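You operate a simulated robot arm through the tools that you are given. There is no shell and no other tool.

Carry out the task below with a simulated two-armed robot. There is one attempt and no reset: what you move stays moved.

## Task
Pull the strip out of the clamped arc, unclamp it and put the black clip away.
Fine: hang the strip in its free slot on the grey rack, then loosen the thumb screw; the clip goes in the green drawer; close it. Where these are worked on the way, their far stop is far enough and under half their travel is too little: green drawer.

It is judged by the outcome, as a careful person would: the job done as asked, and still so three seconds after it is handed in. It fails if anything else is knocked over, pushed out of place, dropped, spilled or broken.

## Robot
Two 7-joint arms with two-finger grippers on one trunk that stands fixed in place. Base frame: the origin is at the foot of the trunk, x ahead of it, y to its left, z up. Units: mm, degrees, N and s.
The left shoulder is at [30, 175, 1304], the right one opposite. With the tool pointing down near the work surface each hand reaches from about 100 to 800 mm from the base axis, measured 20 degrees to its own side. Payload 2.94 kg a hand.
The TCP of each hand is the grasp point between the finger pads, 30 mm short of the fingertips. In the tool frame z runs along the fingers and y along their closing line. The gripper opens to 138 mm; its body begins 109 mm behind the TCP.
Orientation is that of the tool frame in the base frame, as a unit quaternion [x, y, z, w]. With the fingers straight down and closing along the base's y, the tool's x points along the base's -x, its y along +y and its z along -z.

## Interface
- The arms move only by the tool apply_moves. It takes "left_targets", "right_targets" or both (then of equal length, played together; a hand with none holds still); each is a list of rows, each an object of numbers (a shift or turn left out is 0, a gripper value left out holds the last): "tx", "ty", "tz": the shift along the tool's x, y, z in units of 400 mm (1.0 is 400 mm); "ax", "ay", "az": the turn, a rotation vector about the tool's x, y, z in units of 180 degrees (1.0 is 180 degrees); "fingers": the opening, from 0 (shut) to 1 (fully open). In form: [{"tx": .., "ty": .., "tz": .., "ax": .., "ay": .., "az": .., "fingers": ..}, ...]. A call has 1 to 20 rows; each row is the pose to reach, as a shift and turn from the pose commanded when the call began, along the tool's axes at that moment. A call with a number of a shift or a turn outside -1 to 1 is refused whole. Each row takes 0.2 s and may step no farther than 50 mm and 8.6 degrees from the row before; otherwise, or with a gripper value out of range, the whole call is refused. A pose out of reach is approached as far as the arm can. The call stops where the force on the tool passes 90 N (or 10 N more than at its start, if that is more) or the arm is blocked; 0.2 s more then pass. The fingers move at their own pace (about 45 mm/s each) and stop on an object; they squeeze with about 24 N. The grip force told is the motor's: it shows also when the fingers shut on nothing. Time passes only in rows, and 0.2 s behind the last, so rows that repeat a pose let the fingers close. The reply holds the time, the measured pose of the TCP, the force on the tool along the base axes, the opening and the grip force, in the units named above and with some noise, with the torque about the TCP (base axes, N m) and any sound that the robot's microphone picked up.
- Cameras (640 x 400 px; columns grow to the right, rows downward): "scene" is now at [55.8, 42.2, 1768.7]; the picture's right is [0.61, -0.79, -0.00], its down [-0.66, -0.51, -0.55] and it looks along [0.43, 0.33, -0.84] (base axes); focal length 325 px, centre (320, 200). "left" rides on the left gripper at [71, -19, -146] in its tool frame; the picture's right is [0.26, 0.96, 0.00], its down [-0.85, 0.23, -0.48] and it looks along [-0.46, 0.12, 0.88] (tool axes); focal length 280 px, centre (320, 200). "right" rides on the right gripper at [71, 19, -146] in its tool frame; the picture's right is [-0.26, 0.96, 0.00], its down [-0.85, -0.23, -0.48] and it looks along [-0.46, -0.13, 0.88] (tool axes); focal length 280 px, centre (320, 200). There is no depth. A picture from a camera that has moved, and an enlarged one, comes with that camera's place and axes in the base frame and with its lens.
- snapshot(camera): a new picture of that camera. The clock stands still meanwhile.
- move_column(by): moves the trunk up (or, below 0, down) by that many mm; the arms and the scene camera ride with it, the base frame stays. It gives what a move gives, with no picture.
- aim_head(pan, tilt): turns the head with the scene camera to pan (to the left, within 120 degrees either way) and tilt (down, from -29 to 69), counted from straight ahead of the robot (the tilt from the chest, where the trunk bows). It gives what a move gives.
- close_up(camera, box): a new picture of the part [left, top, right, bottom] of that camera's present view, enlarged. The clock stands still meanwhile.
- close_job(): hands the job in; it is judged then, once.

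Places have to be worked out from the pictures, the camera data and where the tool is seen. Open the grippers and draw the arms clear of the work before you hand the job in, unless the task says otherwise.

The tools are called after "Request:" as name(argument=value, ...) on one line, values as JSON. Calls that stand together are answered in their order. apply_moves: Moves the arms, as the interface text tells. Its arguments: {"type":"object","properties":{"left_targets":{"type":"array","items":{"type":"object","properties":{"tx":{"type":"number"},"ty":{"type":"number"},"tz":{"type":"number"},"ax":{"type":"number"},"ay":{"type":"number"},"az":{"type":"number"},"fingers":{"type":"number"}}}},"right_targets":{"type":"array","items":{"type":"object","properties":{"tx":{"type":"number"},"ty":{"type":"number"},"tz":{"type":"number"},"ax":{"type":"number"},"ay":{"type":"number"},"az":{"type":"number"},"fingers":{"type":"number"}}}}},"required":[]} The other tools are called the same way: move_column (by) moves the trunk up or down; aim_head (pan, tilt) turns the head that bears the scene camera; snapshot (camera) takes a picture; close_up (camera, box) takes an enlarged picture of a part of a camera's view; close_job () hands the job in.

At the start:

```text
time: 0.0
left_eef_pos: [438.3, 481.0, 1328.1]
left_ee_rot: [0.0, 1.0, 0.001, 0.0]
left_wrist_force: [-0.3, -0.5, -0.5]
left_torque: [0.04, -0.01, 0.0]
left_finger_gap: 138.2
left_finger_force: 0.0
right_eef_pos: [429.7, 40.5, 1321.3]
right_ee_rot: [-0.001, 1.0, 0.001, -0.002]
right_wrist_force: [1.3, -0.1, -0.6]
right_torque: [-0.02, 0.01, 0.0]
right_finger_gap: 137.8
right_finger_force: 0.1
trunk travel left (down, up): [-475.0, 259.0]
head pan, tilt (commanded): [37.7, 56.8]
```

scene: 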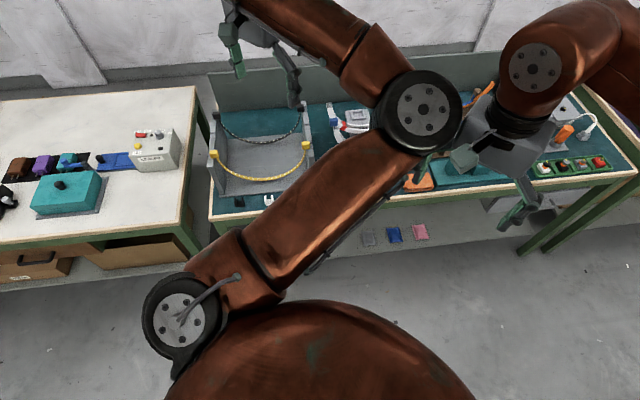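
right: 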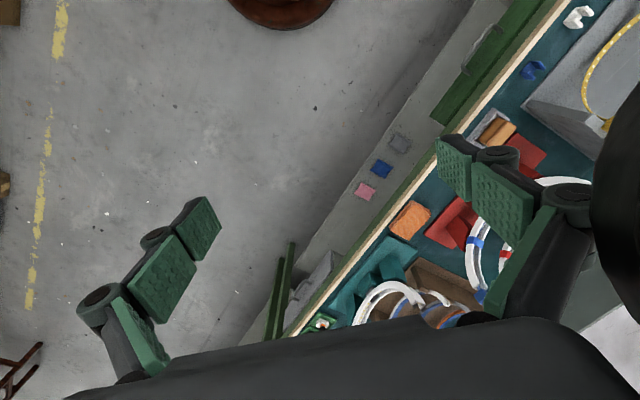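
left: 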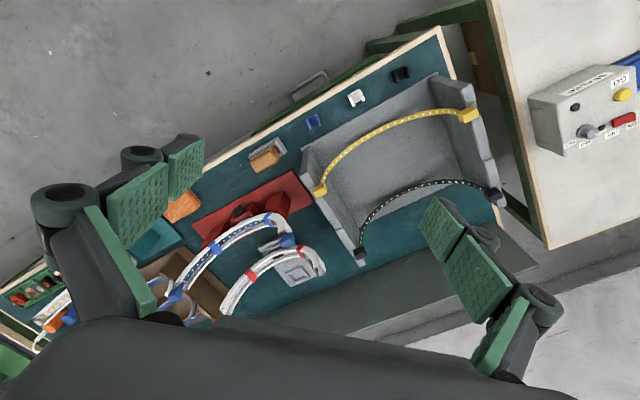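

I'll start by looking around: the arms hide much of the scene, so I take enlarged views of the left camera and the scene camera.

Request:
close_up(camera="left", box=[140, 60, 540, 310])

Request:
close_up(camera="scene", box=[190, 60, 640, 260])

Request:
close_up(camera="right", box=[260, 0, 640, 340])

```text
1.60 times, centred on (340, 185) of left
camera zoom: at [368.0, 462.3, 1474.5], right [-0.26, 0.96, 0.0], down [0.85, 0.23, 0.48], along [0.46, 0.12, -0.88], focal length 449 px, centre (288, 224)
```

zoom: 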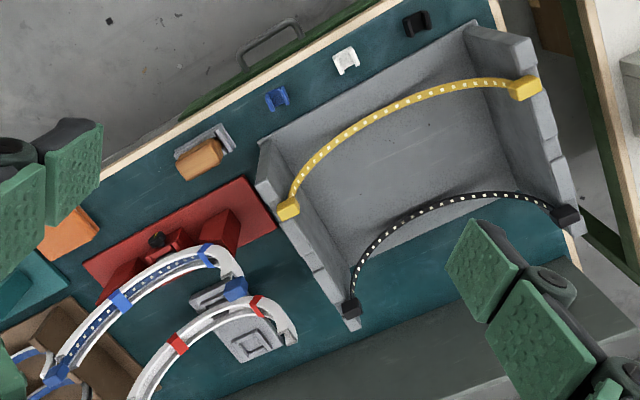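

```text
1.42 times, centred on (415, 160) of scene
camera zoom: at [55.8, 42.2, 1768.7], right [0.61, -0.79, 0.0], down [-0.66, -0.51, -0.55], along [0.43, 0.33, -0.84], focal length 462 px, centre (185, 257)
```

zoom: 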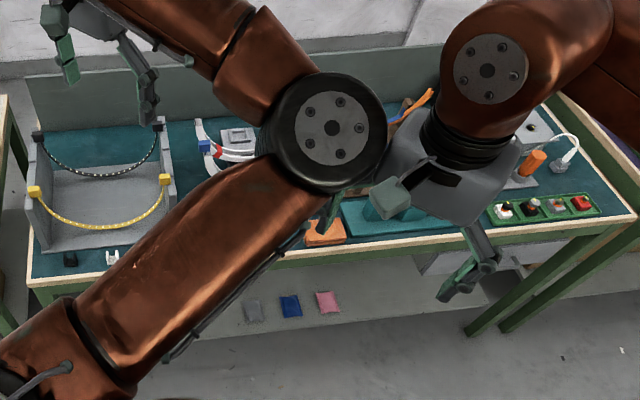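

```text
1.18 times, centred on (450, 170) of right
camera zoom: at [360.4, 60.7, 1467.8], right [0.26, 0.97, 0.0], down [0.85, -0.23, 0.47], along [0.46, -0.12, -0.88], focal length 330 px, centre (167, 235)
```

zoom: 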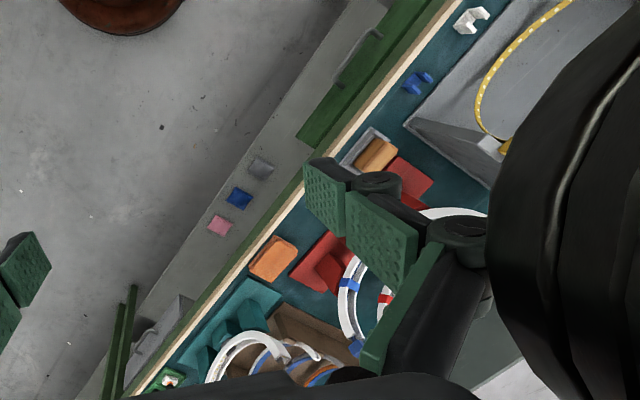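

The left wrist camera shows a grey rack with yellow and black strips hanging, two white arcs, a red clamp base, and a black clip near the bench's front edge (about [371, 644, 790]). I draw both arms back to the sides so the scene camera gets a clear view.

Request:
apply_moves(left_targets=[{"tx": 0.05, "ty": 0.06}, {"tx": 0.1, "ty": 0.12}, {"tx": 0.15, "ty": 0.18}, {"tx": 0.2, "ty": 0.24}, {"tx": 0.25, "ty": 0.3}, {"tx": 0.3, "ty": 0.36}, {"tx": 0.35, "ty": 0.42}, {"tx": 0.4, "ty": 0.48}], right_targets=[{"tx": 0.05, "ty": -0.1}, {"tx": 0.1, "ty": -0.2}, {"tx": 0.15, "ty": -0.3}, {"tx": 0.2, "ty": -0.4}, {"tx": 0.25, "ty": -0.5}, {"tx": 0.3, "ty": -0.6}, {"tx": 0.35, "ty": -0.7}, {"tx": 0.4, "ty": -0.8}])

Request:
snapshot(camera="scene")

Request:
snapshot(camera="left")

```text
time: 1.8
left_eef_pos: [276.1, 671.1, 1329.8]
left_ee_rot: [0.0, 1.0, 0.0, 0.001]
left_wrist_force: [-0.5, -1.1, 0.3]
left_torque: [0.0, -0.08, 0.02]
left_finger_gap: 138.2
left_finger_force: 0.2
right_eef_pos: [268.6, -279.6, 1325.0]
right_ee_rot: [-0.001, 1.0, 0.001, 0.001]
right_wrist_force: [-1.0, -0.5, 0.5]
right_torque: [0.04, -0.04, -0.01]
right_finger_gap: 138.1
right_finger_force: 0.1
trunk travel left (down, up): [-475.0, 259.0]
head pan, tilt (commanded): [37.7, 56.8]
```

```text
taken
camera scene: at [51.9, 41.5, 1768.9], right [0.61, -0.79, 0.0], down [-0.66, -0.51, -0.55], along [0.43, 0.34, -0.84], focal length 325 px, centre (320, 200)
```

scene: 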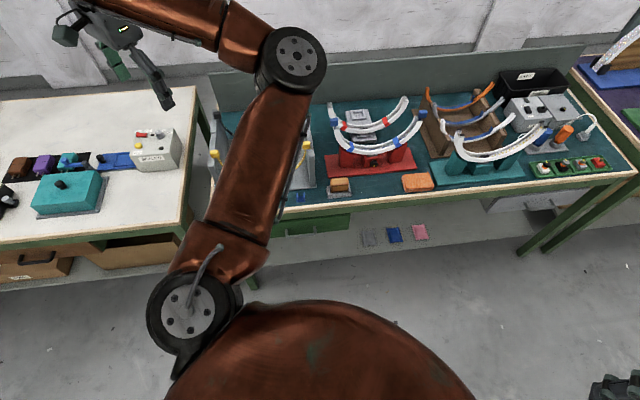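

```text
taken
camera left: at [204.6, 654.1, 1476.3], right [-0.26, 0.96, 0.0], down [0.85, 0.23, 0.48], along [0.46, 0.12, -0.88], focal length 280 px, centre (320, 200)
```

left: 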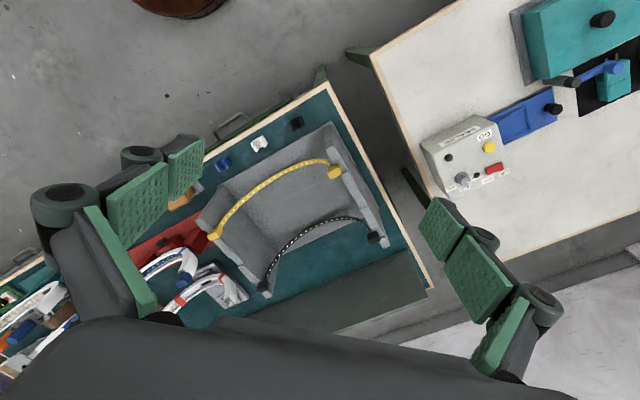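

Now the scene camera sees the right part of the bench with the arcs. I take enlarged views of it.

Request:
close_up(camera="scene", box=[280, 60, 460, 210])

Request:
close_up(camera="scene", box=[400, 60, 640, 210])

Request:
close_up(camera="left", box=[120, 80, 440, 320])

Request:
snapshot(camera="right")

```text
2.67 times, centred on (370, 135) of scene
camera zoom: at [51.9, 41.5, 1768.9], right [0.61, -0.79, 0.0], down [-0.66, -0.51, -0.55], along [0.43, 0.34, -0.84], focal length 867 px, centre (187, 373)
```

zoom: 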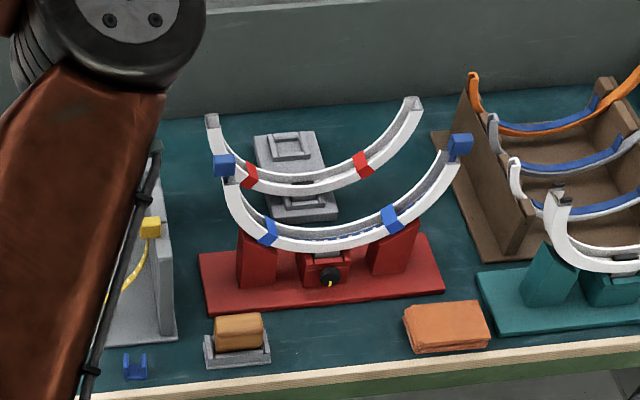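

```text
2.67 times, centred on (520, 135) of scene
camera zoom: at [51.9, 41.5, 1768.9], right [0.61, -0.79, 0.0], down [-0.66, -0.51, -0.55], along [0.43, 0.34, -0.84], focal length 867 px, centre (-213, 373)
```

zoom: 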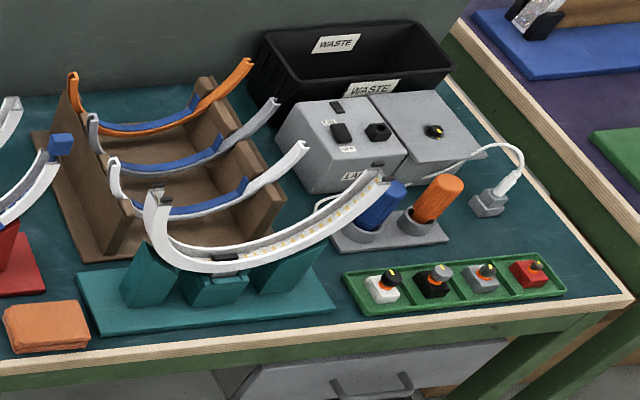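

```text
1.67 times, centred on (280, 200) of left
camera zoom: at [204.6, 654.1, 1476.3], right [-0.26, 0.96, 0.0], down [0.85, 0.23, 0.48], along [0.46, 0.12, -0.88], focal length 467 px, centre (387, 200)
```

zoom: 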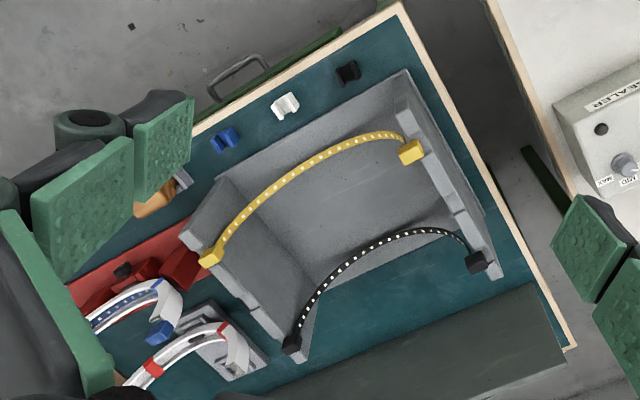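

```text
taken
camera right: at [198.5, -261.6, 1469.6], right [0.26, 0.97, 0.0], down [0.85, -0.23, 0.48], along [0.46, -0.12, -0.88], focal length 280 px, centre (320, 200)
```

right: 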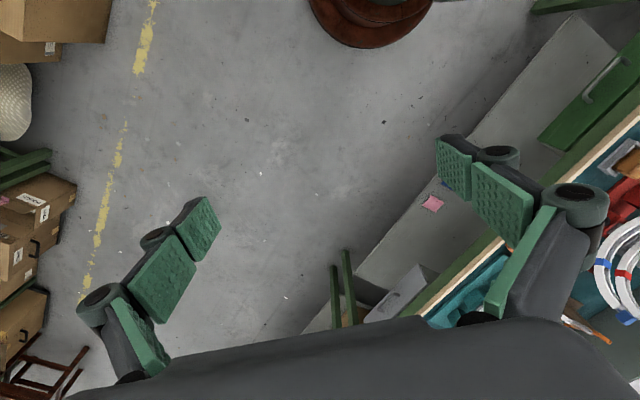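

The clamped arc is the white channel with blue bands in the red clamp (black thumb screw in front); the blue-ended strip lies in it, and the grey rack holds yellow and black ones. I move the left hand over the clamp (well above it) to look closer.

Request:
apply_moves(left_targets=[{"tx": -0.071, "ty": -0.085, "tz": 0.025}, {"tx": -0.142, "ty": -0.17, "tz": 0.05}, {"tx": -0.213, "ty": -0.255, "tz": 0.075}, {"tx": -0.284, "ty": -0.34, "tz": 0.1}, {"tx": -0.355, "ty": -0.425, "tz": 0.125}, {"tx": -0.426, "ty": -0.51, "tz": 0.15}, {"tx": -0.497, "ty": -0.595, "tz": 0.175}, {"tx": -0.568, "ty": -0.68, "tz": 0.2}, {"tx": -0.639, "ty": -0.765, "tz": 0.225}, {"tx": -0.71, "ty": -0.85, "tz": 0.25}])

Request:
snapshot(camera="left")

Request:
snapshot(camera="scene")

```text
time: 4.0
left_eef_pos: [562.4, 331.1, 1226.8]
left_ee_rot: [-0.001, 1.0, 0.0, 0.0]
left_wrist_force: [0.0, 0.7, 0.8]
left_torque: [0.0, 0.01, -0.03]
left_finger_gap: 138.1
left_finger_force: 0.0
right_eef_pos: [273.2, -282.2, 1322.7]
right_ee_rot: [-0.001, 1.0, 0.001, -0.001]
right_wrist_force: [-0.5, 0.8, -0.2]
right_torque: [0.0, 0.03, 0.02]
right_finger_gap: 138.0
right_finger_force: 0.1
trunk travel left (down, up): [-475.0, 259.0]
head pan, tilt (commanded): [37.7, 56.8]
```

```text
taken
camera left: at [491.4, 313.1, 1374.1], right [-0.26, 0.96, 0.0], down [0.85, 0.23, 0.48], along [0.46, 0.13, -0.88], focal length 280 px, centre (320, 200)
```

left: 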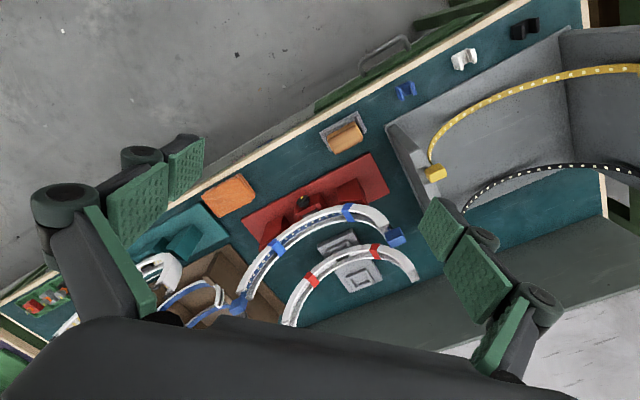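

```text
taken
camera scene: at [56.8, 40.5, 1768.6], right [0.61, -0.79, 0.0], down [-0.66, -0.51, -0.55], along [0.43, 0.34, -0.84], focal length 325 px, centre (320, 200)
```

scene: 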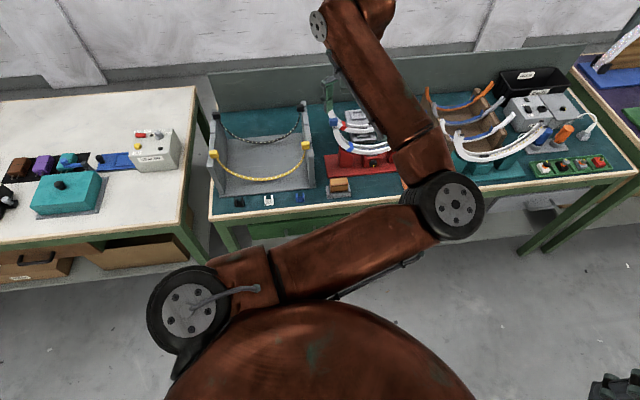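

Request:
close_up(camera="left", box=[200, 140, 440, 330])

Request:
close_up(camera="left", box=[370, 0, 640, 230])

Request:
close_up(camera="scene", box=[190, 80, 350, 260])

```text
2.11 times, centred on (320, 235) of left
camera zoom: at [491.4, 313.1, 1374.1], right [-0.26, 0.96, 0.0], down [0.85, 0.23, 0.48], along [0.46, 0.13, -0.88], focal length 590 px, centre (320, 126)
```

zoom: 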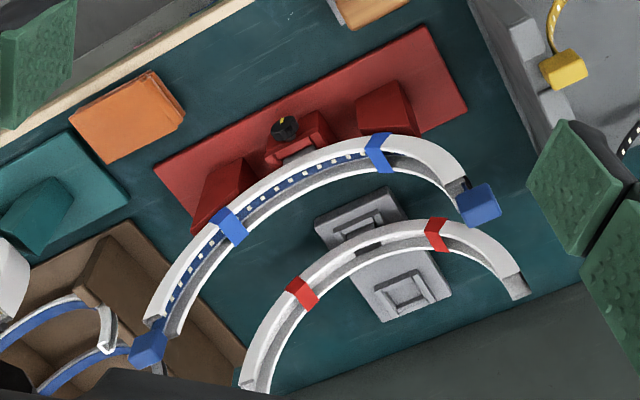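

```text
1.74 times, centred on (505, 115) of left
camera zoom: at [491.4, 313.1, 1374.1], right [-0.26, 0.96, 0.0], down [0.85, 0.23, 0.48], along [0.46, 0.13, -0.88], focal length 488 px, centre (-2, 348)
```

zoom: 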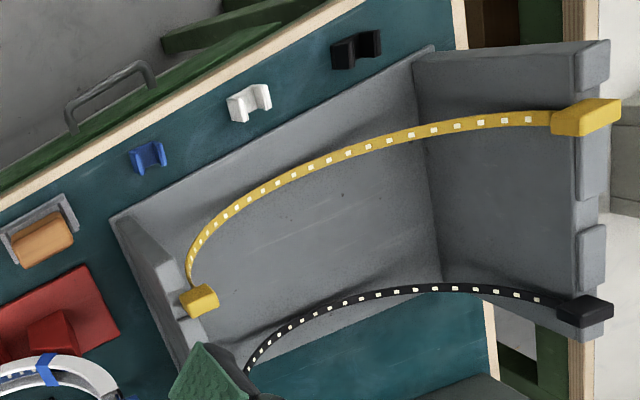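

```text
2.22 times, centred on (270, 170) of scene
camera zoom: at [56.8, 40.5, 1768.6], right [0.61, -0.79, 0.0], down [-0.66, -0.51, -0.55], along [0.43, 0.34, -0.84], focal length 722 px, centre (431, 267)
```

zoom: 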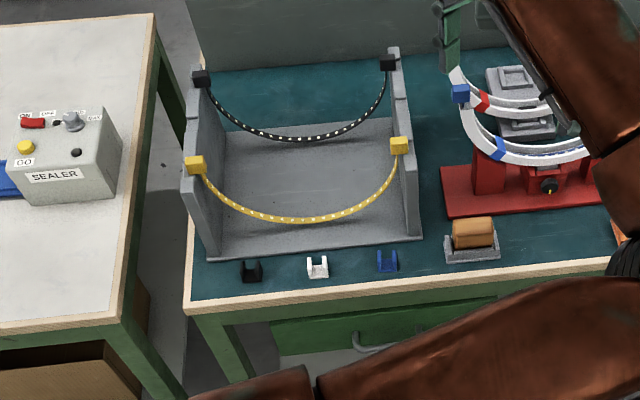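

The blue strip's end blocks come out near [699, 482, 1039] and [907, 277, 1032] (span about 292 mm); the rack slots have about the same span. I zoom in on the rack strips to learn whether they hang like a stiff arc or a chain, and where the free slot is.

Request:
close_up(camera="scene", box=[200, 95, 320, 170])

Request:
close_up(camera="scene", box=[200, 140, 320, 215])

Request:
close_up(camera="left", box=[260, 190, 420, 290])

```text
5.33 times, centred on (260, 132) of scene
camera zoom: at [56.8, 40.5, 1768.6], right [0.61, -0.79, 0.0], down [-0.66, -0.51, -0.55], along [0.43, 0.34, -0.84], focal length 1734 px, centre (640, 560)
```

zoom: 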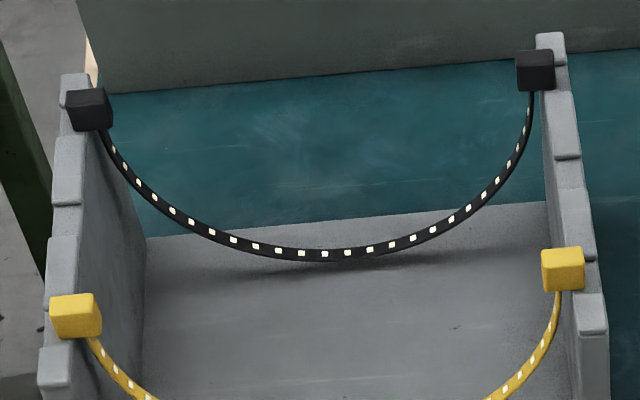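

```text
5.33 times, centred on (260, 178) of scene
camera zoom: at [56.8, 40.5, 1768.6], right [0.61, -0.79, 0.0], down [-0.66, -0.51, -0.55], along [0.43, 0.34, -0.84], focal length 1734 px, centre (640, 320)
```

zoom: 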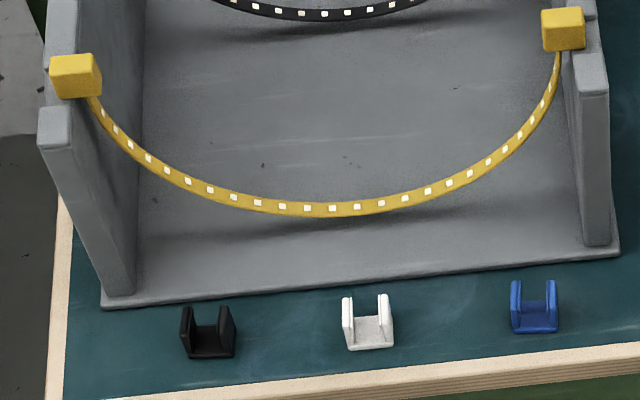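

```text
4.00 times, centred on (340, 240) of left
camera zoom: at [491.4, 313.1, 1374.1], right [-0.26, 0.96, 0.0], down [0.85, 0.23, 0.48], along [0.46, 0.13, -0.88], focal length 1122 px, centre (240, 40)
```

zoom: 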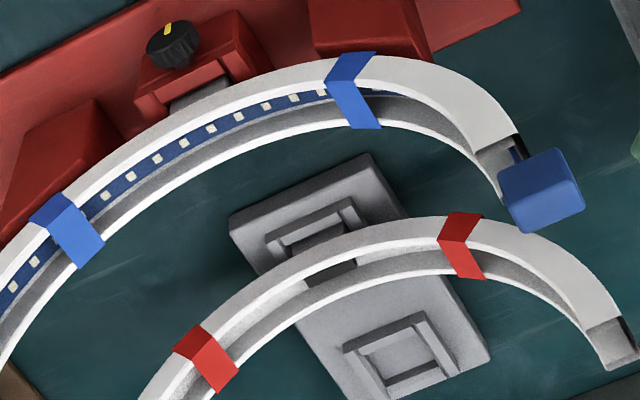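

The strips hang in notches in the two rack walls; notches are visible between yellow and black. I bring the left hand lower for a closer look at the clamped arc and how the strip sits under the blue bands.

Request:
apply_moves(left_targets=[{"tx": -0.08, "ty": 0.055, "tz": 0.08}, {"tx": -0.16, "ty": 0.11, "tz": 0.16}, {"tx": -0.24, "ty": 0.165, "tz": 0.24}])

Request:
snapshot(camera="left")

Request:
close_up(camera="left", box=[200, 150, 440, 310])

```text
refused: row 1 steps farther than a row can; nothing moved
```

```text
taken
camera left: at [491.4, 313.1, 1374.1], right [-0.26, 0.96, 0.0], down [0.85, 0.23, 0.48], along [0.46, 0.13, -0.88], focal length 280 px, centre (320, 200)
```

left: 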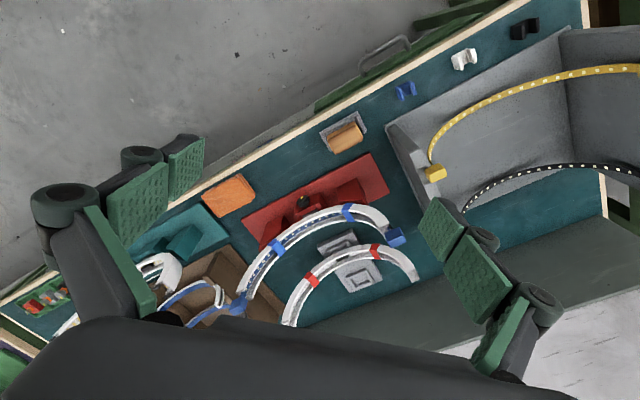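

```text
2.50 times, centred on (320, 230) of left
camera zoom: at [491.4, 313.1, 1374.1], right [-0.26, 0.96, 0.0], down [0.85, 0.23, 0.48], along [0.46, 0.13, -0.88], focal length 701 px, centre (320, 125)
```

zoom: 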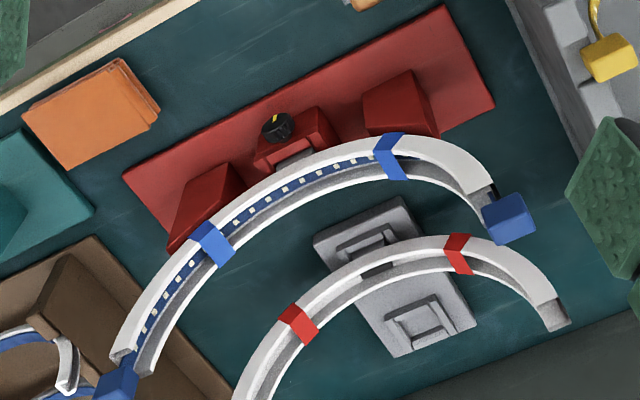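

The step was too long (over 50 mm); I repeat it with smaller steps.

Request:
apply_moves(left_targets=[{"tx": -0.06, "ty": 0.042, "tz": 0.06}, {"tx": -0.12, "ty": 0.084, "tz": 0.12}, {"tx": -0.18, "ty": 0.126, "tz": 0.18}, {"tx": -0.24, "ty": 0.168, "tz": 0.24}])

Request:
snapshot(camera="left")

Request:
close_up(camera="left", box=[180, 150, 460, 330])

```text
time: 5.0
left_eef_pos: [659.4, 400.8, 1129.5]
left_ee_rot: [0.0, 1.0, 0.0, -0.001]
left_wrist_force: [0.4, 0.2, 0.2]
left_torque: [-0.03, 0.02, -0.01]
left_finger_gap: 137.7
left_finger_force: 0.1
right_eef_pos: [272.6, -278.6, 1322.8]
right_ee_rot: [-0.001, 1.0, 0.0, -0.002]
right_wrist_force: [1.1, -0.2, -0.2]
right_torque: [-0.01, 0.01, 0.03]
right_finger_gap: 138.2
right_finger_force: 0.0
trunk travel left (down, up): [-475.0, 259.0]
head pan, tilt (commanded): [37.7, 56.8]
```

```text
taken
camera left: at [589.3, 384.1, 1276.3], right [-0.26, 0.96, 0.0], down [0.85, 0.23, 0.48], along [0.46, 0.12, -0.88], focal length 280 px, centre (320, 200)
```

left: 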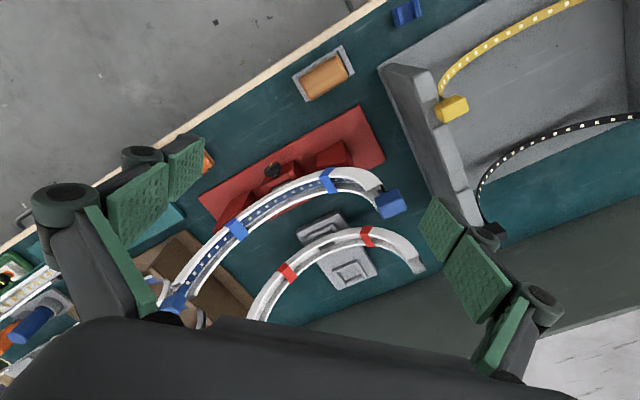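

```text
2.22 times, centred on (320, 240) of left
camera zoom: at [589.3, 384.1, 1276.3], right [-0.26, 0.96, 0.0], down [0.85, 0.23, 0.48], along [0.46, 0.12, -0.88], focal length 623 px, centre (320, 111)
```

zoom: 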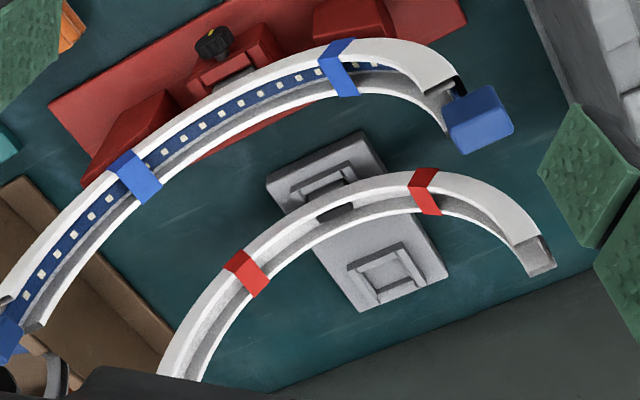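

The strip lies in the channel beneath two blue bands, with cube end blocks sitting on the channel ends. I turn the left tool 45° so it squares with the bench (fingers closing along the bench's length) and look again.

Request:
apply_moves(left_targets=[{"tx": 0.0, "ty": 0.005, "az": -0.042}, {"tx": 0.0, "ty": 0.01, "az": -0.084}, {"tx": 0.0, "ty": 0.02, "az": -0.126}, {"tx": 0.0, "ty": 0.03, "az": -0.168}, {"tx": 0.0, "ty": 0.04, "az": -0.21}, {"tx": 0.0, "ty": 0.05, "az": -0.25}])

Request:
snapshot(camera="left")

Request:
close_up(camera="left", box=[200, 130, 440, 310])

```text
time: 6.4
left_eef_pos: [658.5, 418.7, 1131.5]
left_ee_rot: [-0.384, 0.923, 0.0, 0.0]
left_wrist_force: [-0.1, 0.7, -0.9]
left_torque: [0.02, 0.0, 0.03]
left_finger_gap: 138.1
left_finger_force: 0.0
right_eef_pos: [270.7, -279.6, 1322.3]
right_ee_rot: [-0.001, 1.0, 0.001, 0.0]
right_wrist_force: [-0.8, 0.1, 0.1]
right_torque: [0.03, -0.02, 0.01]
right_finger_gap: 138.2
right_finger_force: 0.0
trunk travel left (down, up): [-475.0, 259.0]
head pan, tilt (commanded): [37.7, 56.8]
```

```text
taken
camera left: at [622.3, 357.0, 1278.2], right [-0.87, 0.49, 0.0], down [0.44, 0.76, 0.48], along [0.23, 0.41, -0.88], focal length 280 px, centre (320, 200)
```

left: 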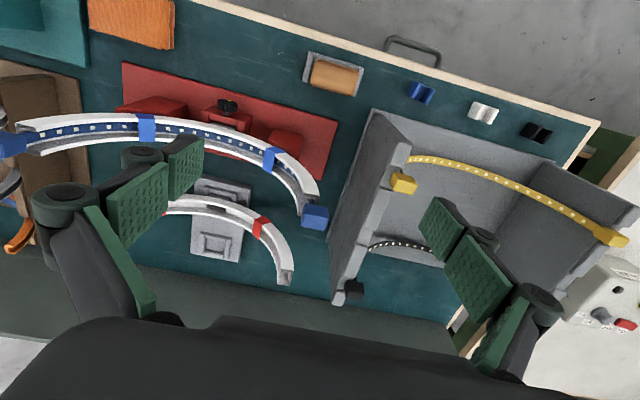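

```text
2.22 times, centred on (320, 220) of left
camera zoom: at [622.3, 357.0, 1278.2], right [-0.87, 0.49, 0.0], down [0.44, 0.76, 0.48], along [0.23, 0.41, -0.88], focal length 623 px, centre (320, 156)
```

zoom: 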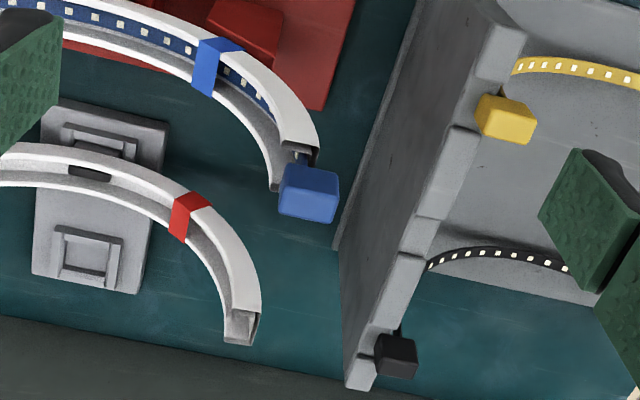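

Request:
close_up(camera="left", box=[325, 160, 425, 310])

Request:
close_up(camera="left", box=[230, 140, 350, 240])

Request:
close_up(camera="scene", box=[195, 90, 335, 180])

```text
2.67 times, centred on (375, 235) of left
camera zoom: at [622.3, 357.0, 1278.2], right [-0.87, 0.49, 0.0], down [0.44, 0.76, 0.48], along [0.23, 0.41, -0.88], focal length 748 px, centre (173, 107)
```

zoom: 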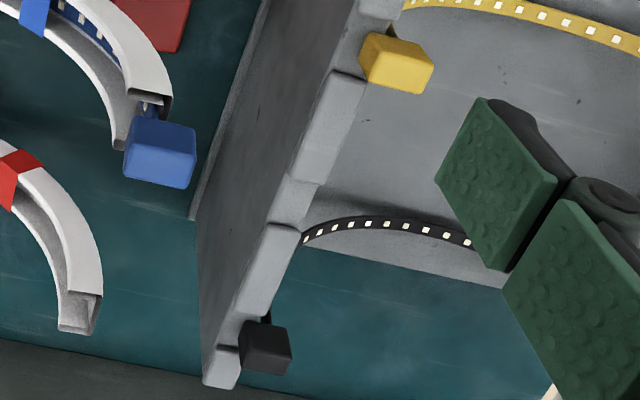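

```text
4.00 times, centred on (290, 190) of left
camera zoom: at [622.3, 357.0, 1278.2], right [-0.87, 0.49, 0.0], down [0.44, 0.76, 0.48], along [0.23, 0.41, -0.88], focal length 1122 px, centre (440, 240)
```

zoom: 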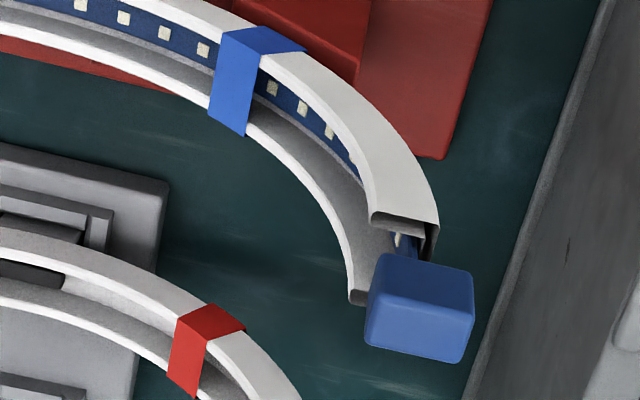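

```text
4.44 times, centred on (265, 135) of scene
camera zoom: at [55.9, 42.0, 1768.7], right [0.61, -0.79, 0.0], down [-0.66, -0.51, -0.55], along [0.43, 0.33, -0.84], focal length 1445 px, centre (564, 489)
```

zoom: 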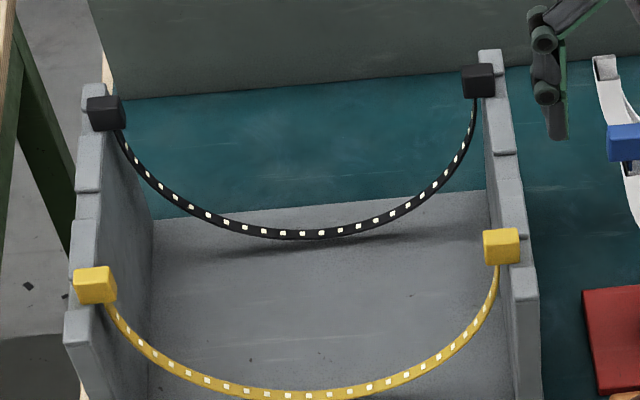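

The free slot on both walls is the middle notch (right wall near [676, 585], block height about 979). I bring the half-opened left gripper above the strip's left end block (about [702, 487, 1034]) and check alignment.

Request:
apply_moves(left_targets=[{"tx": -0.05, "ty": 0.011, "tz": 0.02, "fingers": 0.5}, {"tx": -0.1, "ty": 0.022, "tz": 0.05, "fingers": 0.5}, {"tx": -0.15, "ty": 0.033, "tz": 0.09, "fingers": 0.5}, {"tx": -0.199, "ty": 0.043, "tz": 0.128, "fingers": 0.5}, {"tx": -0.199, "ty": 0.043, "tz": 0.128, "fingers": 0.5}])

Request:
snapshot(camera="left")

Request:
close_up(camera="scene", box=[290, 50, 490, 190])

```text
time: 7.6
left_eef_pos: [701.7, 486.4, 1081.1]
left_ee_rot: [-0.383, 0.924, 0.001, 0.001]
left_wrist_force: [-0.3, -0.2, 0.8]
left_torque: [0.06, -0.02, 0.0]
left_finger_gap: 68.9
left_finger_force: 0.1
right_eef_pos: [271.0, -280.3, 1323.7]
right_ee_rot: [-0.001, 1.0, 0.001, -0.001]
right_wrist_force: [-1.2, 0.6, 1.0]
right_torque: [0.04, 0.0, 0.03]
right_finger_gap: 138.0
right_finger_force: 0.0
trunk travel left (down, up): [-475.0, 259.0]
head pan, tilt (commanded): [37.7, 56.8]
```

```text
taken
camera left: at [666.2, 424.3, 1227.7], right [-0.87, 0.5, 0.0], down [0.44, 0.76, 0.48], along [0.24, 0.41, -0.88], focal length 280 px, centre (320, 200)
```

left: 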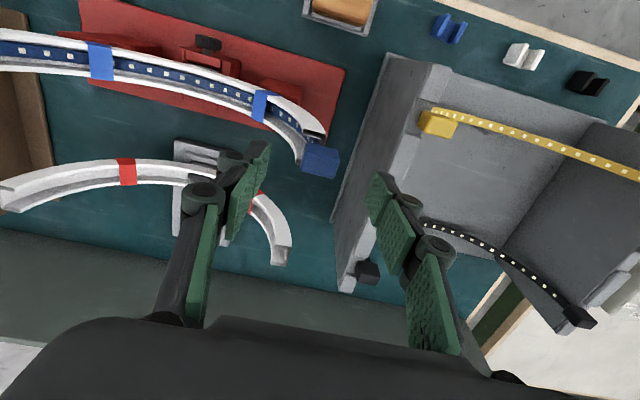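

```text
2.86 times, centred on (390, 120) of scene
camera zoom: at [55.3, 40.2, 1768.7], right [0.61, -0.79, 0.0], down [-0.66, -0.51, -0.55], along [0.43, 0.34, -0.84], focal length 929 px, centre (120, 429)
```

zoom: 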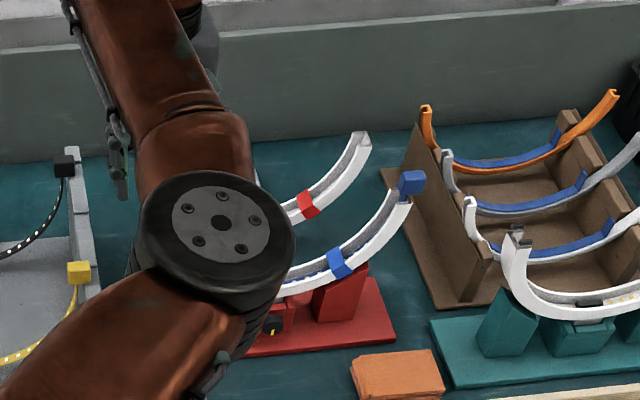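

The block projects right under the grasp point, so alignment is good. I lower to put the fingertips around the block's upper part and close gently.

Request:
apply_moves(left_targets=[{"tz": 0.025, "fingers": 0.5}, {"tz": 0.05, "fingers": 0.5}, {"tz": 0.05, "fingers": 0.3}, {"tz": 0.05, "fingers": 0.25}, {"tz": 0.05, "fingers": 0.2}])

Request:
snapshot(camera="left")

Request:
close_up(camera="left", box=[240, 110, 400, 230])

```text
time: 8.8
left_eef_pos: [701.8, 486.2, 1059.7]
left_ee_rot: [-0.383, 0.924, 0.0, 0.0]
left_wrist_force: [0.7, -0.6, -0.8]
left_torque: [-0.03, -0.04, -0.03]
left_finger_gap: 28.1
left_finger_force: 0.2
right_eef_pos: [272.0, -279.4, 1323.1]
right_ee_rot: [-0.001, 1.0, 0.001, 0.0]
right_wrist_force: [-0.2, -0.3, 0.1]
right_torque: [0.0, 0.0, 0.01]
right_finger_gap: 137.9
right_finger_force: 0.1
trunk travel left (down, up): [-475.0, 259.0]
head pan, tilt (commanded): [37.7, 56.8]
```

```text
taken
camera left: at [665.7, 425.2, 1206.9], right [-0.87, 0.5, 0.0], down [0.44, 0.76, 0.48], along [0.24, 0.41, -0.88], focal length 280 px, centre (320, 200)
```

left: 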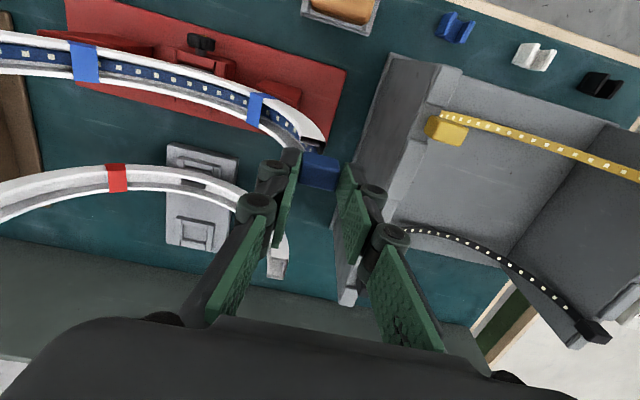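

```text
3.33 times, centred on (320, 170) of left
camera zoom: at [665.7, 425.2, 1206.9], right [-0.87, 0.5, 0.0], down [0.44, 0.76, 0.48], along [0.24, 0.41, -0.88], focal length 935 px, centre (320, 300)
```

zoom: 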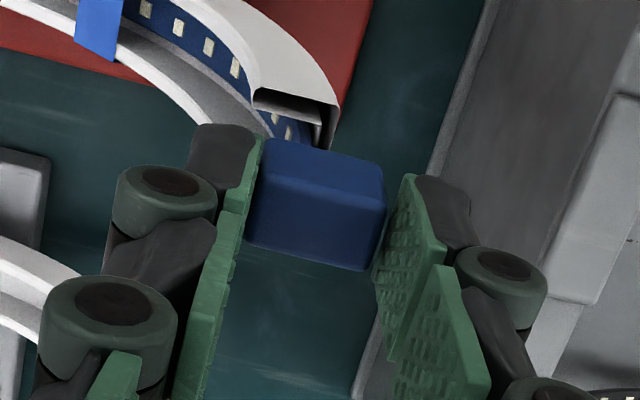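

The gap is 28 mm around a roughly 24 mm block that sits slightly nearer the inner finger. I shift 2 mm and close on it.

Request:
apply_moves(left_targets=[{"ty": -0.004, "fingers": 0.2}, {"ty": -0.004, "fingers": 0.12}, {"ty": -0.004, "fingers": 0.05}, {"ty": -0.004, "fingers": 0.05}])

Request:
close_up(camera="left", box=[200, 60, 440, 230])

```text
time: 9.8
left_eef_pos: [702.3, 487.3, 1061.5]
left_ee_rot: [-0.383, 0.924, 0.0, 0.0]
left_wrist_force: [0.0, -0.6, -0.2]
left_torque: [-0.01, -0.01, -0.03]
left_finger_gap: 25.1
left_finger_force: 24.1
right_eef_pos: [272.1, -280.7, 1322.4]
right_ee_rot: [-0.001, 1.0, 0.001, -0.001]
right_wrist_force: [0.0, 0.3, -0.5]
right_torque: [0.02, -0.03, 0.03]
right_finger_gap: 137.9
right_finger_force: 0.0
trunk travel left (down, up): [-475.0, 259.0]
head pan, tilt (commanded): [37.7, 56.8]
```

```text
2.35 times, centred on (320, 145) of left
camera zoom: at [666.7, 424.5, 1207.6], right [-0.87, 0.5, 0.0], down [0.44, 0.76, 0.48], along [0.24, 0.41, -0.88], focal length 660 px, centre (320, 329)
```

zoom: 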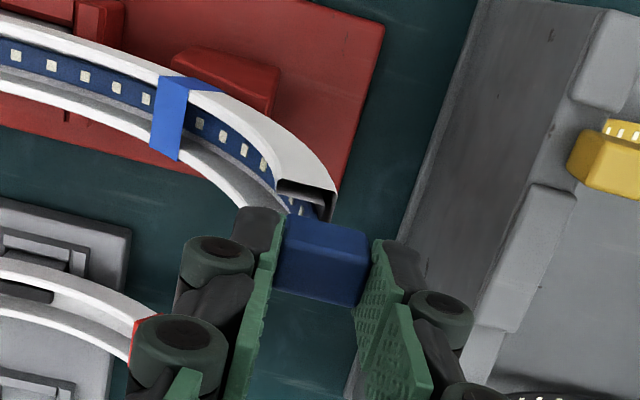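

The block is held (25 mm, 24 N). I lift it just 8 mm to feel how the strip responds.

Request:
apply_moves(left_targets=[{"tz": -0.01, "fingers": 0.0}, {"tz": -0.02, "fingers": 0.0}, {"tz": -0.02, "fingers": 0.0}])

Request:
snapshot(camera="left")

Request:
close_up(camera="scene", box=[290, 50, 490, 190])

```text
time: 10.6
left_eef_pos: [703.1, 484.7, 1069.3]
left_ee_rot: [-0.383, 0.924, 0.0, 0.0]
left_wrist_force: [0.7, -0.7, 0.2]
left_torque: [0.02, 0.0, -0.01]
left_finger_gap: 25.1
left_finger_force: 23.7
right_eef_pos: [271.9, -280.6, 1323.0]
right_ee_rot: [0.0, 1.0, 0.001, 0.0]
right_wrist_force: [0.4, 0.0, 0.0]
right_torque: [0.04, -0.02, 0.01]
right_finger_gap: 138.1
right_finger_force: 0.1
trunk travel left (down, up): [-475.0, 259.0]
head pan, tilt (commanded): [37.7, 56.8]
```

```text
taken
camera left: at [667.1, 423.9, 1215.0], right [-0.87, 0.5, 0.0], down [0.44, 0.76, 0.48], along [0.24, 0.41, -0.88], focal length 280 px, centre (320, 200)
```

left: 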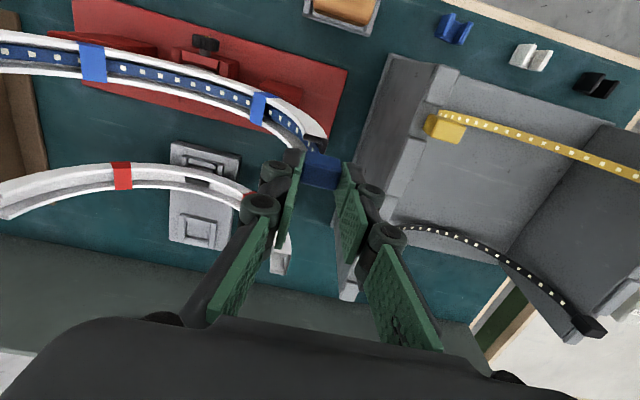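

```text
2.86 times, centred on (390, 120) of scene
camera zoom: at [56.1, 42.0, 1768.6], right [0.61, -0.79, 0.0], down [-0.66, -0.51, -0.55], along [0.43, 0.33, -0.84], focal length 929 px, centre (120, 429)
```

zoom: 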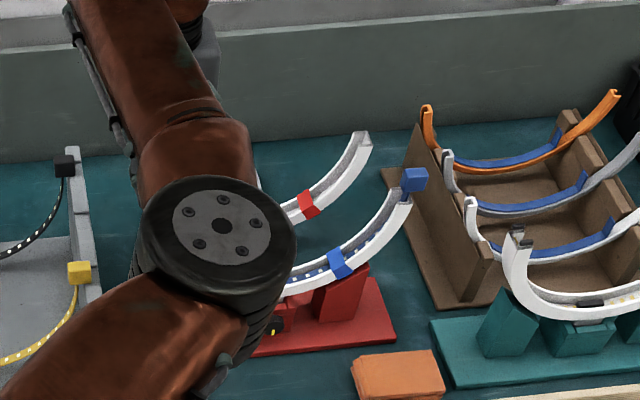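

Lifting met almost no force, and the strip seems to have risen along the arc, the far block too a bit. I zoom in on the bands and the far end before going on.

Request:
close_up(camera="left", box=[0, 20, 340, 190])

Request:
close_up(camera="scene", box=[370, 90, 450, 160])

```text
1.88 times, centred on (170, 105) of left
camera zoom: at [667.1, 423.9, 1215.0], right [-0.87, 0.5, 0.0], down [0.44, 0.76, 0.48], along [0.24, 0.41, -0.88], focal length 528 px, centre (602, 379)
```

zoom: 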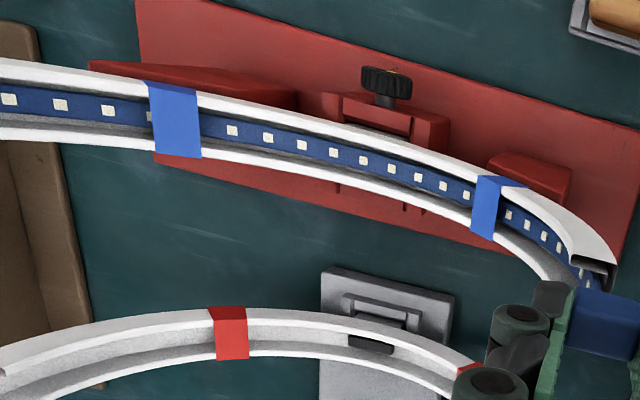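

```text
5.71 times, centred on (410, 125) of scene
camera zoom: at [56.1, 42.0, 1768.6], right [0.61, -0.79, 0.0], down [-0.66, -0.51, -0.55], along [0.43, 0.33, -0.84], focal length 1858 px, centre (-194, 629)
```

zoom: 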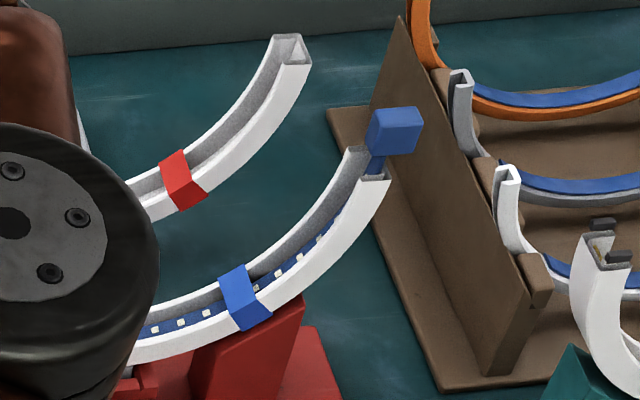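

The strip rises as a whole (stalk now visible under the far block), so it behaves stiffly. I lift a further 8 mm in small steps and watch the force and the bands.

Request:
apply_moves(left_targets=[{"tz": -0.01, "fingers": 0.0}, {"tz": -0.02, "fingers": 0.0}, {"tz": -0.02, "fingers": 0.0}])

Request:
close_up(camera="left", box=[0, 20, 340, 190])

Request:
close_up(camera="scene", box=[370, 90, 450, 160])

```text
time: 11.4
left_eef_pos: [702.8, 486.3, 1076.5]
left_ee_rot: [-0.383, 0.924, -0.001, 0.0]
left_wrist_force: [0.0, -0.1, -0.1]
left_torque: [0.02, 0.06, 0.02]
left_finger_gap: 25.1
left_finger_force: 24.1
right_eef_pos: [271.9, -282.3, 1323.2]
right_ee_rot: [0.0, 1.0, 0.001, -0.001]
right_wrist_force: [-0.6, -0.2, 0.5]
right_torque: [-0.02, -0.03, 0.02]
right_finger_gap: 138.0
right_finger_force: 0.0
trunk travel left (down, up): [-475.0, 259.0]
head pan, tilt (commanded): [37.7, 56.8]
```

```text
1.88 times, centred on (170, 105) of left
camera zoom: at [667.2, 423.7, 1223.2], right [-0.87, 0.5, 0.0], down [0.44, 0.76, 0.48], along [0.24, 0.41, -0.88], focal length 528 px, centre (602, 379)
```

zoom: 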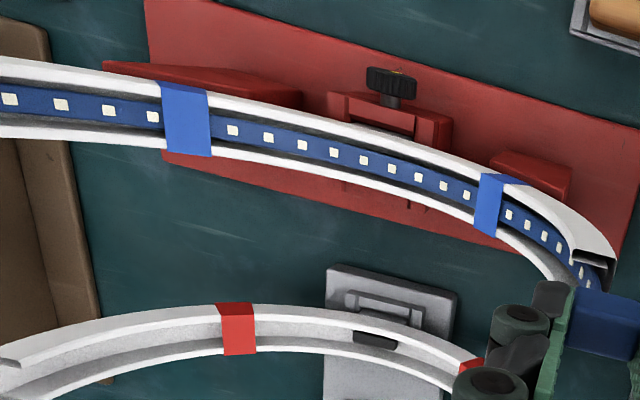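

```text
5.71 times, centred on (410, 125) of scene
camera zoom: at [55.9, 41.8, 1768.7], right [0.61, -0.79, 0.0], down [-0.66, -0.51, -0.55], along [0.43, 0.33, -0.84], focal length 1858 px, centre (-194, 629)
```

zoom: 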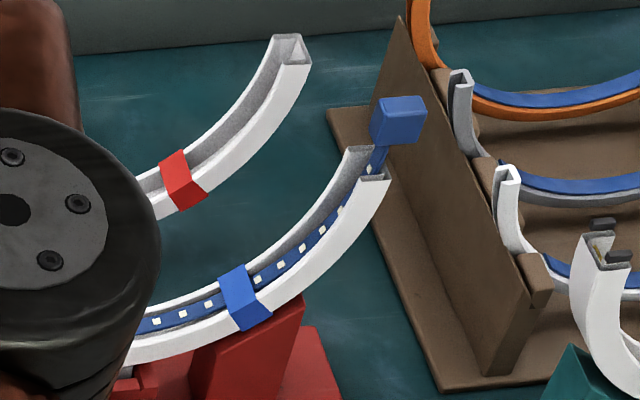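

Still no force; the strip has risen further in the channel. Another 8 mm with the same check.

Request:
apply_moves(left_targets=[{"tz": -0.01, "fingers": 0.0}, {"tz": -0.02, "fingers": 0.0}, {"tz": -0.02, "fingers": 0.0}])

Request:
close_up(camera="left", box=[0, 20, 340, 190])

Request:
close_up(camera="scene", box=[370, 90, 450, 160])

```text
time: 12.2
left_eef_pos: [703.1, 487.2, 1083.9]
left_ee_rot: [-0.383, 0.924, 0.0, 0.0]
left_wrist_force: [0.5, 0.1, 0.3]
left_torque: [0.01, 0.03, -0.04]
left_finger_gap: 25.4
left_finger_force: 24.3
right_eef_pos: [272.2, -281.4, 1323.4]
right_ee_rot: [-0.001, 1.0, 0.001, -0.001]
right_wrist_force: [0.9, -0.4, 0.2]
right_torque: [-0.01, 0.01, 0.01]
right_finger_gap: 137.9
right_finger_force: 0.0
trunk travel left (down, up): [-475.0, 259.0]
head pan, tilt (commanded): [37.7, 56.8]
```

```text
1.88 times, centred on (170, 105) of left
camera zoom: at [667.2, 424.0, 1231.4], right [-0.87, 0.5, 0.0], down [0.44, 0.76, 0.48], along [0.24, 0.41, -0.88], focal length 528 px, centre (602, 379)
```

zoom: 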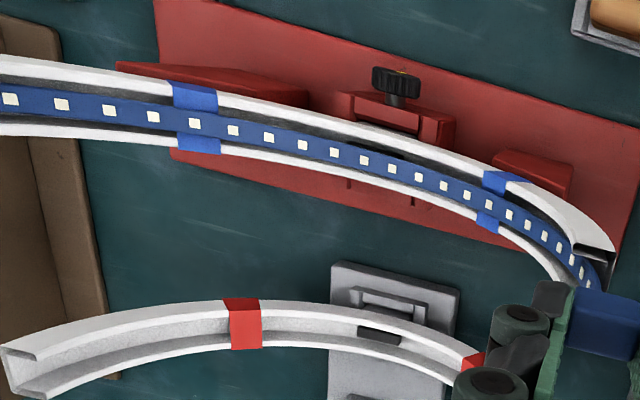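

```text
5.71 times, centred on (410, 125) of scene
camera zoom: at [55.8, 41.9, 1768.7], right [0.61, -0.79, 0.0], down [-0.66, -0.51, -0.55], along [0.43, 0.33, -0.84], focal length 1858 px, centre (-194, 629)
```

zoom: 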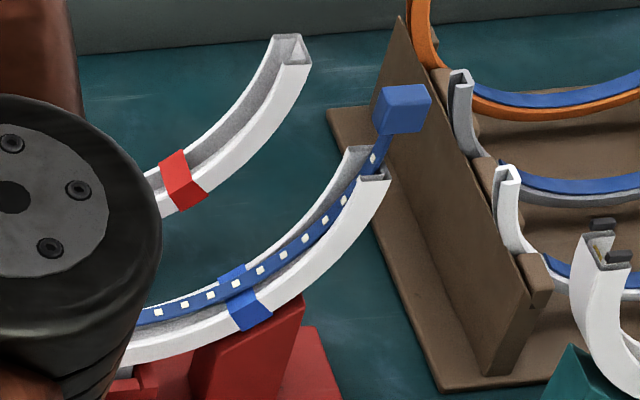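

The strip passes freely clear of the bands, stays level and stiff in the grip, with the far block rising equally. I lift it straight up 150 mm so it clears the arc and rack.

Request:
apply_moves(left_targets=[{"tz": -0.03, "fingers": 0.0}, {"tz": -0.07, "fingers": 0.0}, {"tz": -0.12, "fingers": 0.0}, {"tz": -0.17, "fingers": 0.0}, {"tz": -0.22, "fingers": 0.0}, {"tz": -0.27, "fingers": 0.0}, {"tz": -0.32, "fingers": 0.0}, {"tz": -0.36, "fingers": 0.0}, {"tz": -0.38, "fingers": 0.0}])

Request:
snapshot(camera="left")

Request:
snapshot(camera="scene")

```text
time: 14.2
left_eef_pos: [702.4, 484.2, 1211.9]
left_ee_rot: [-0.381, 0.924, 0.0, -0.001]
left_wrist_force: [-0.1, 0.0, -0.3]
left_torque: [0.03, 0.04, -0.02]
left_finger_gap: 24.9
left_finger_force: 23.8
left hand out of reach, approached as far as the arm can: row 8, 9
right_eef_pos: [271.5, -280.4, 1323.4]
right_ee_rot: [-0.001, 1.0, 0.001, -0.001]
right_wrist_force: [0.7, -0.4, -0.2]
right_torque: [0.02, -0.02, -0.01]
right_finger_gap: 137.9
right_finger_force: 0.1
trunk travel left (down, up): [-475.0, 259.0]
head pan, tilt (commanded): [37.7, 56.8]
```

```text
taken
camera left: at [666.7, 422.0, 1358.8], right [-0.87, 0.5, 0.0], down [0.44, 0.76, 0.48], along [0.24, 0.41, -0.88], focal length 280 px, centre (320, 200)
```

left: 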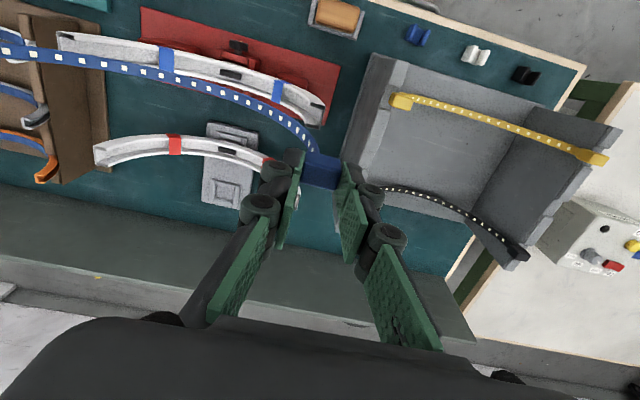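

```text
taken
camera scene: at [55.6, 41.8, 1768.7], right [0.61, -0.79, 0.0], down [-0.66, -0.51, -0.55], along [0.43, 0.33, -0.84], focal length 325 px, centre (320, 200)
```

scene: 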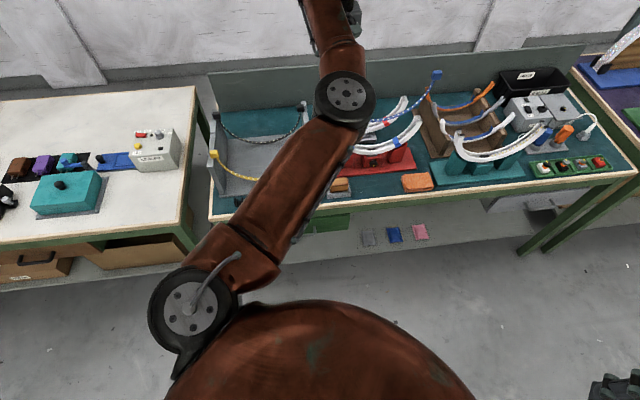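

The arm reached its upper limit at z≈1212 here: with the tool straight down, the rack's middle notches (about 757 mm from the shoulder) would be at the very edge of reach. I'll set the strip back in the channel and regrip the block with the tool tilted forward. First I lower partway and check the pose.

Request:
apply_moves(left_targets=[{"tz": 0.06, "fingers": 0.0}, {"tz": 0.12, "fingers": 0.0}, {"tz": 0.18, "fingers": 0.0}, {"tz": 0.24, "fingers": 0.0}, {"tz": 0.28, "fingers": 0.0}, {"tz": 0.3, "fingers": 0.0}])

Request:
close_up(camera="left", box=[0, 20, 340, 190])

```text
time: 15.6
left_eef_pos: [704.1, 483.0, 1091.8]
left_ee_rot: [-0.383, 0.924, 0.0, 0.001]
left_wrist_force: [-0.2, -0.5, -0.9]
left_torque: [0.02, 0.06, 0.02]
left_finger_gap: 25.0
left_finger_force: 24.3
right_eef_pos: [270.9, -279.7, 1324.2]
right_ee_rot: [-0.001, 1.0, 0.001, 0.0]
right_wrist_force: [-0.1, 0.0, -0.2]
right_torque: [0.0, 0.02, 0.04]
right_finger_gap: 138.4
right_finger_force: 0.1
trunk travel left (down, up): [-475.0, 259.0]
head pan, tilt (commanded): [37.7, 56.8]
```

```text
1.88 times, centred on (170, 105) of left
camera zoom: at [667.3, 422.5, 1237.3], right [-0.87, 0.5, 0.0], down [0.44, 0.76, 0.48], along [0.24, 0.41, -0.88], focal length 528 px, centre (602, 379)
```

zoom: 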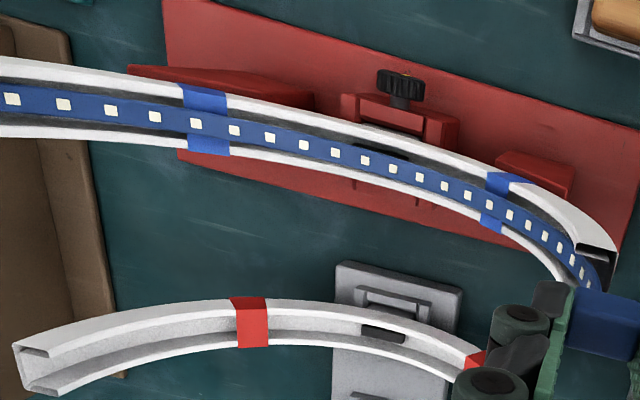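

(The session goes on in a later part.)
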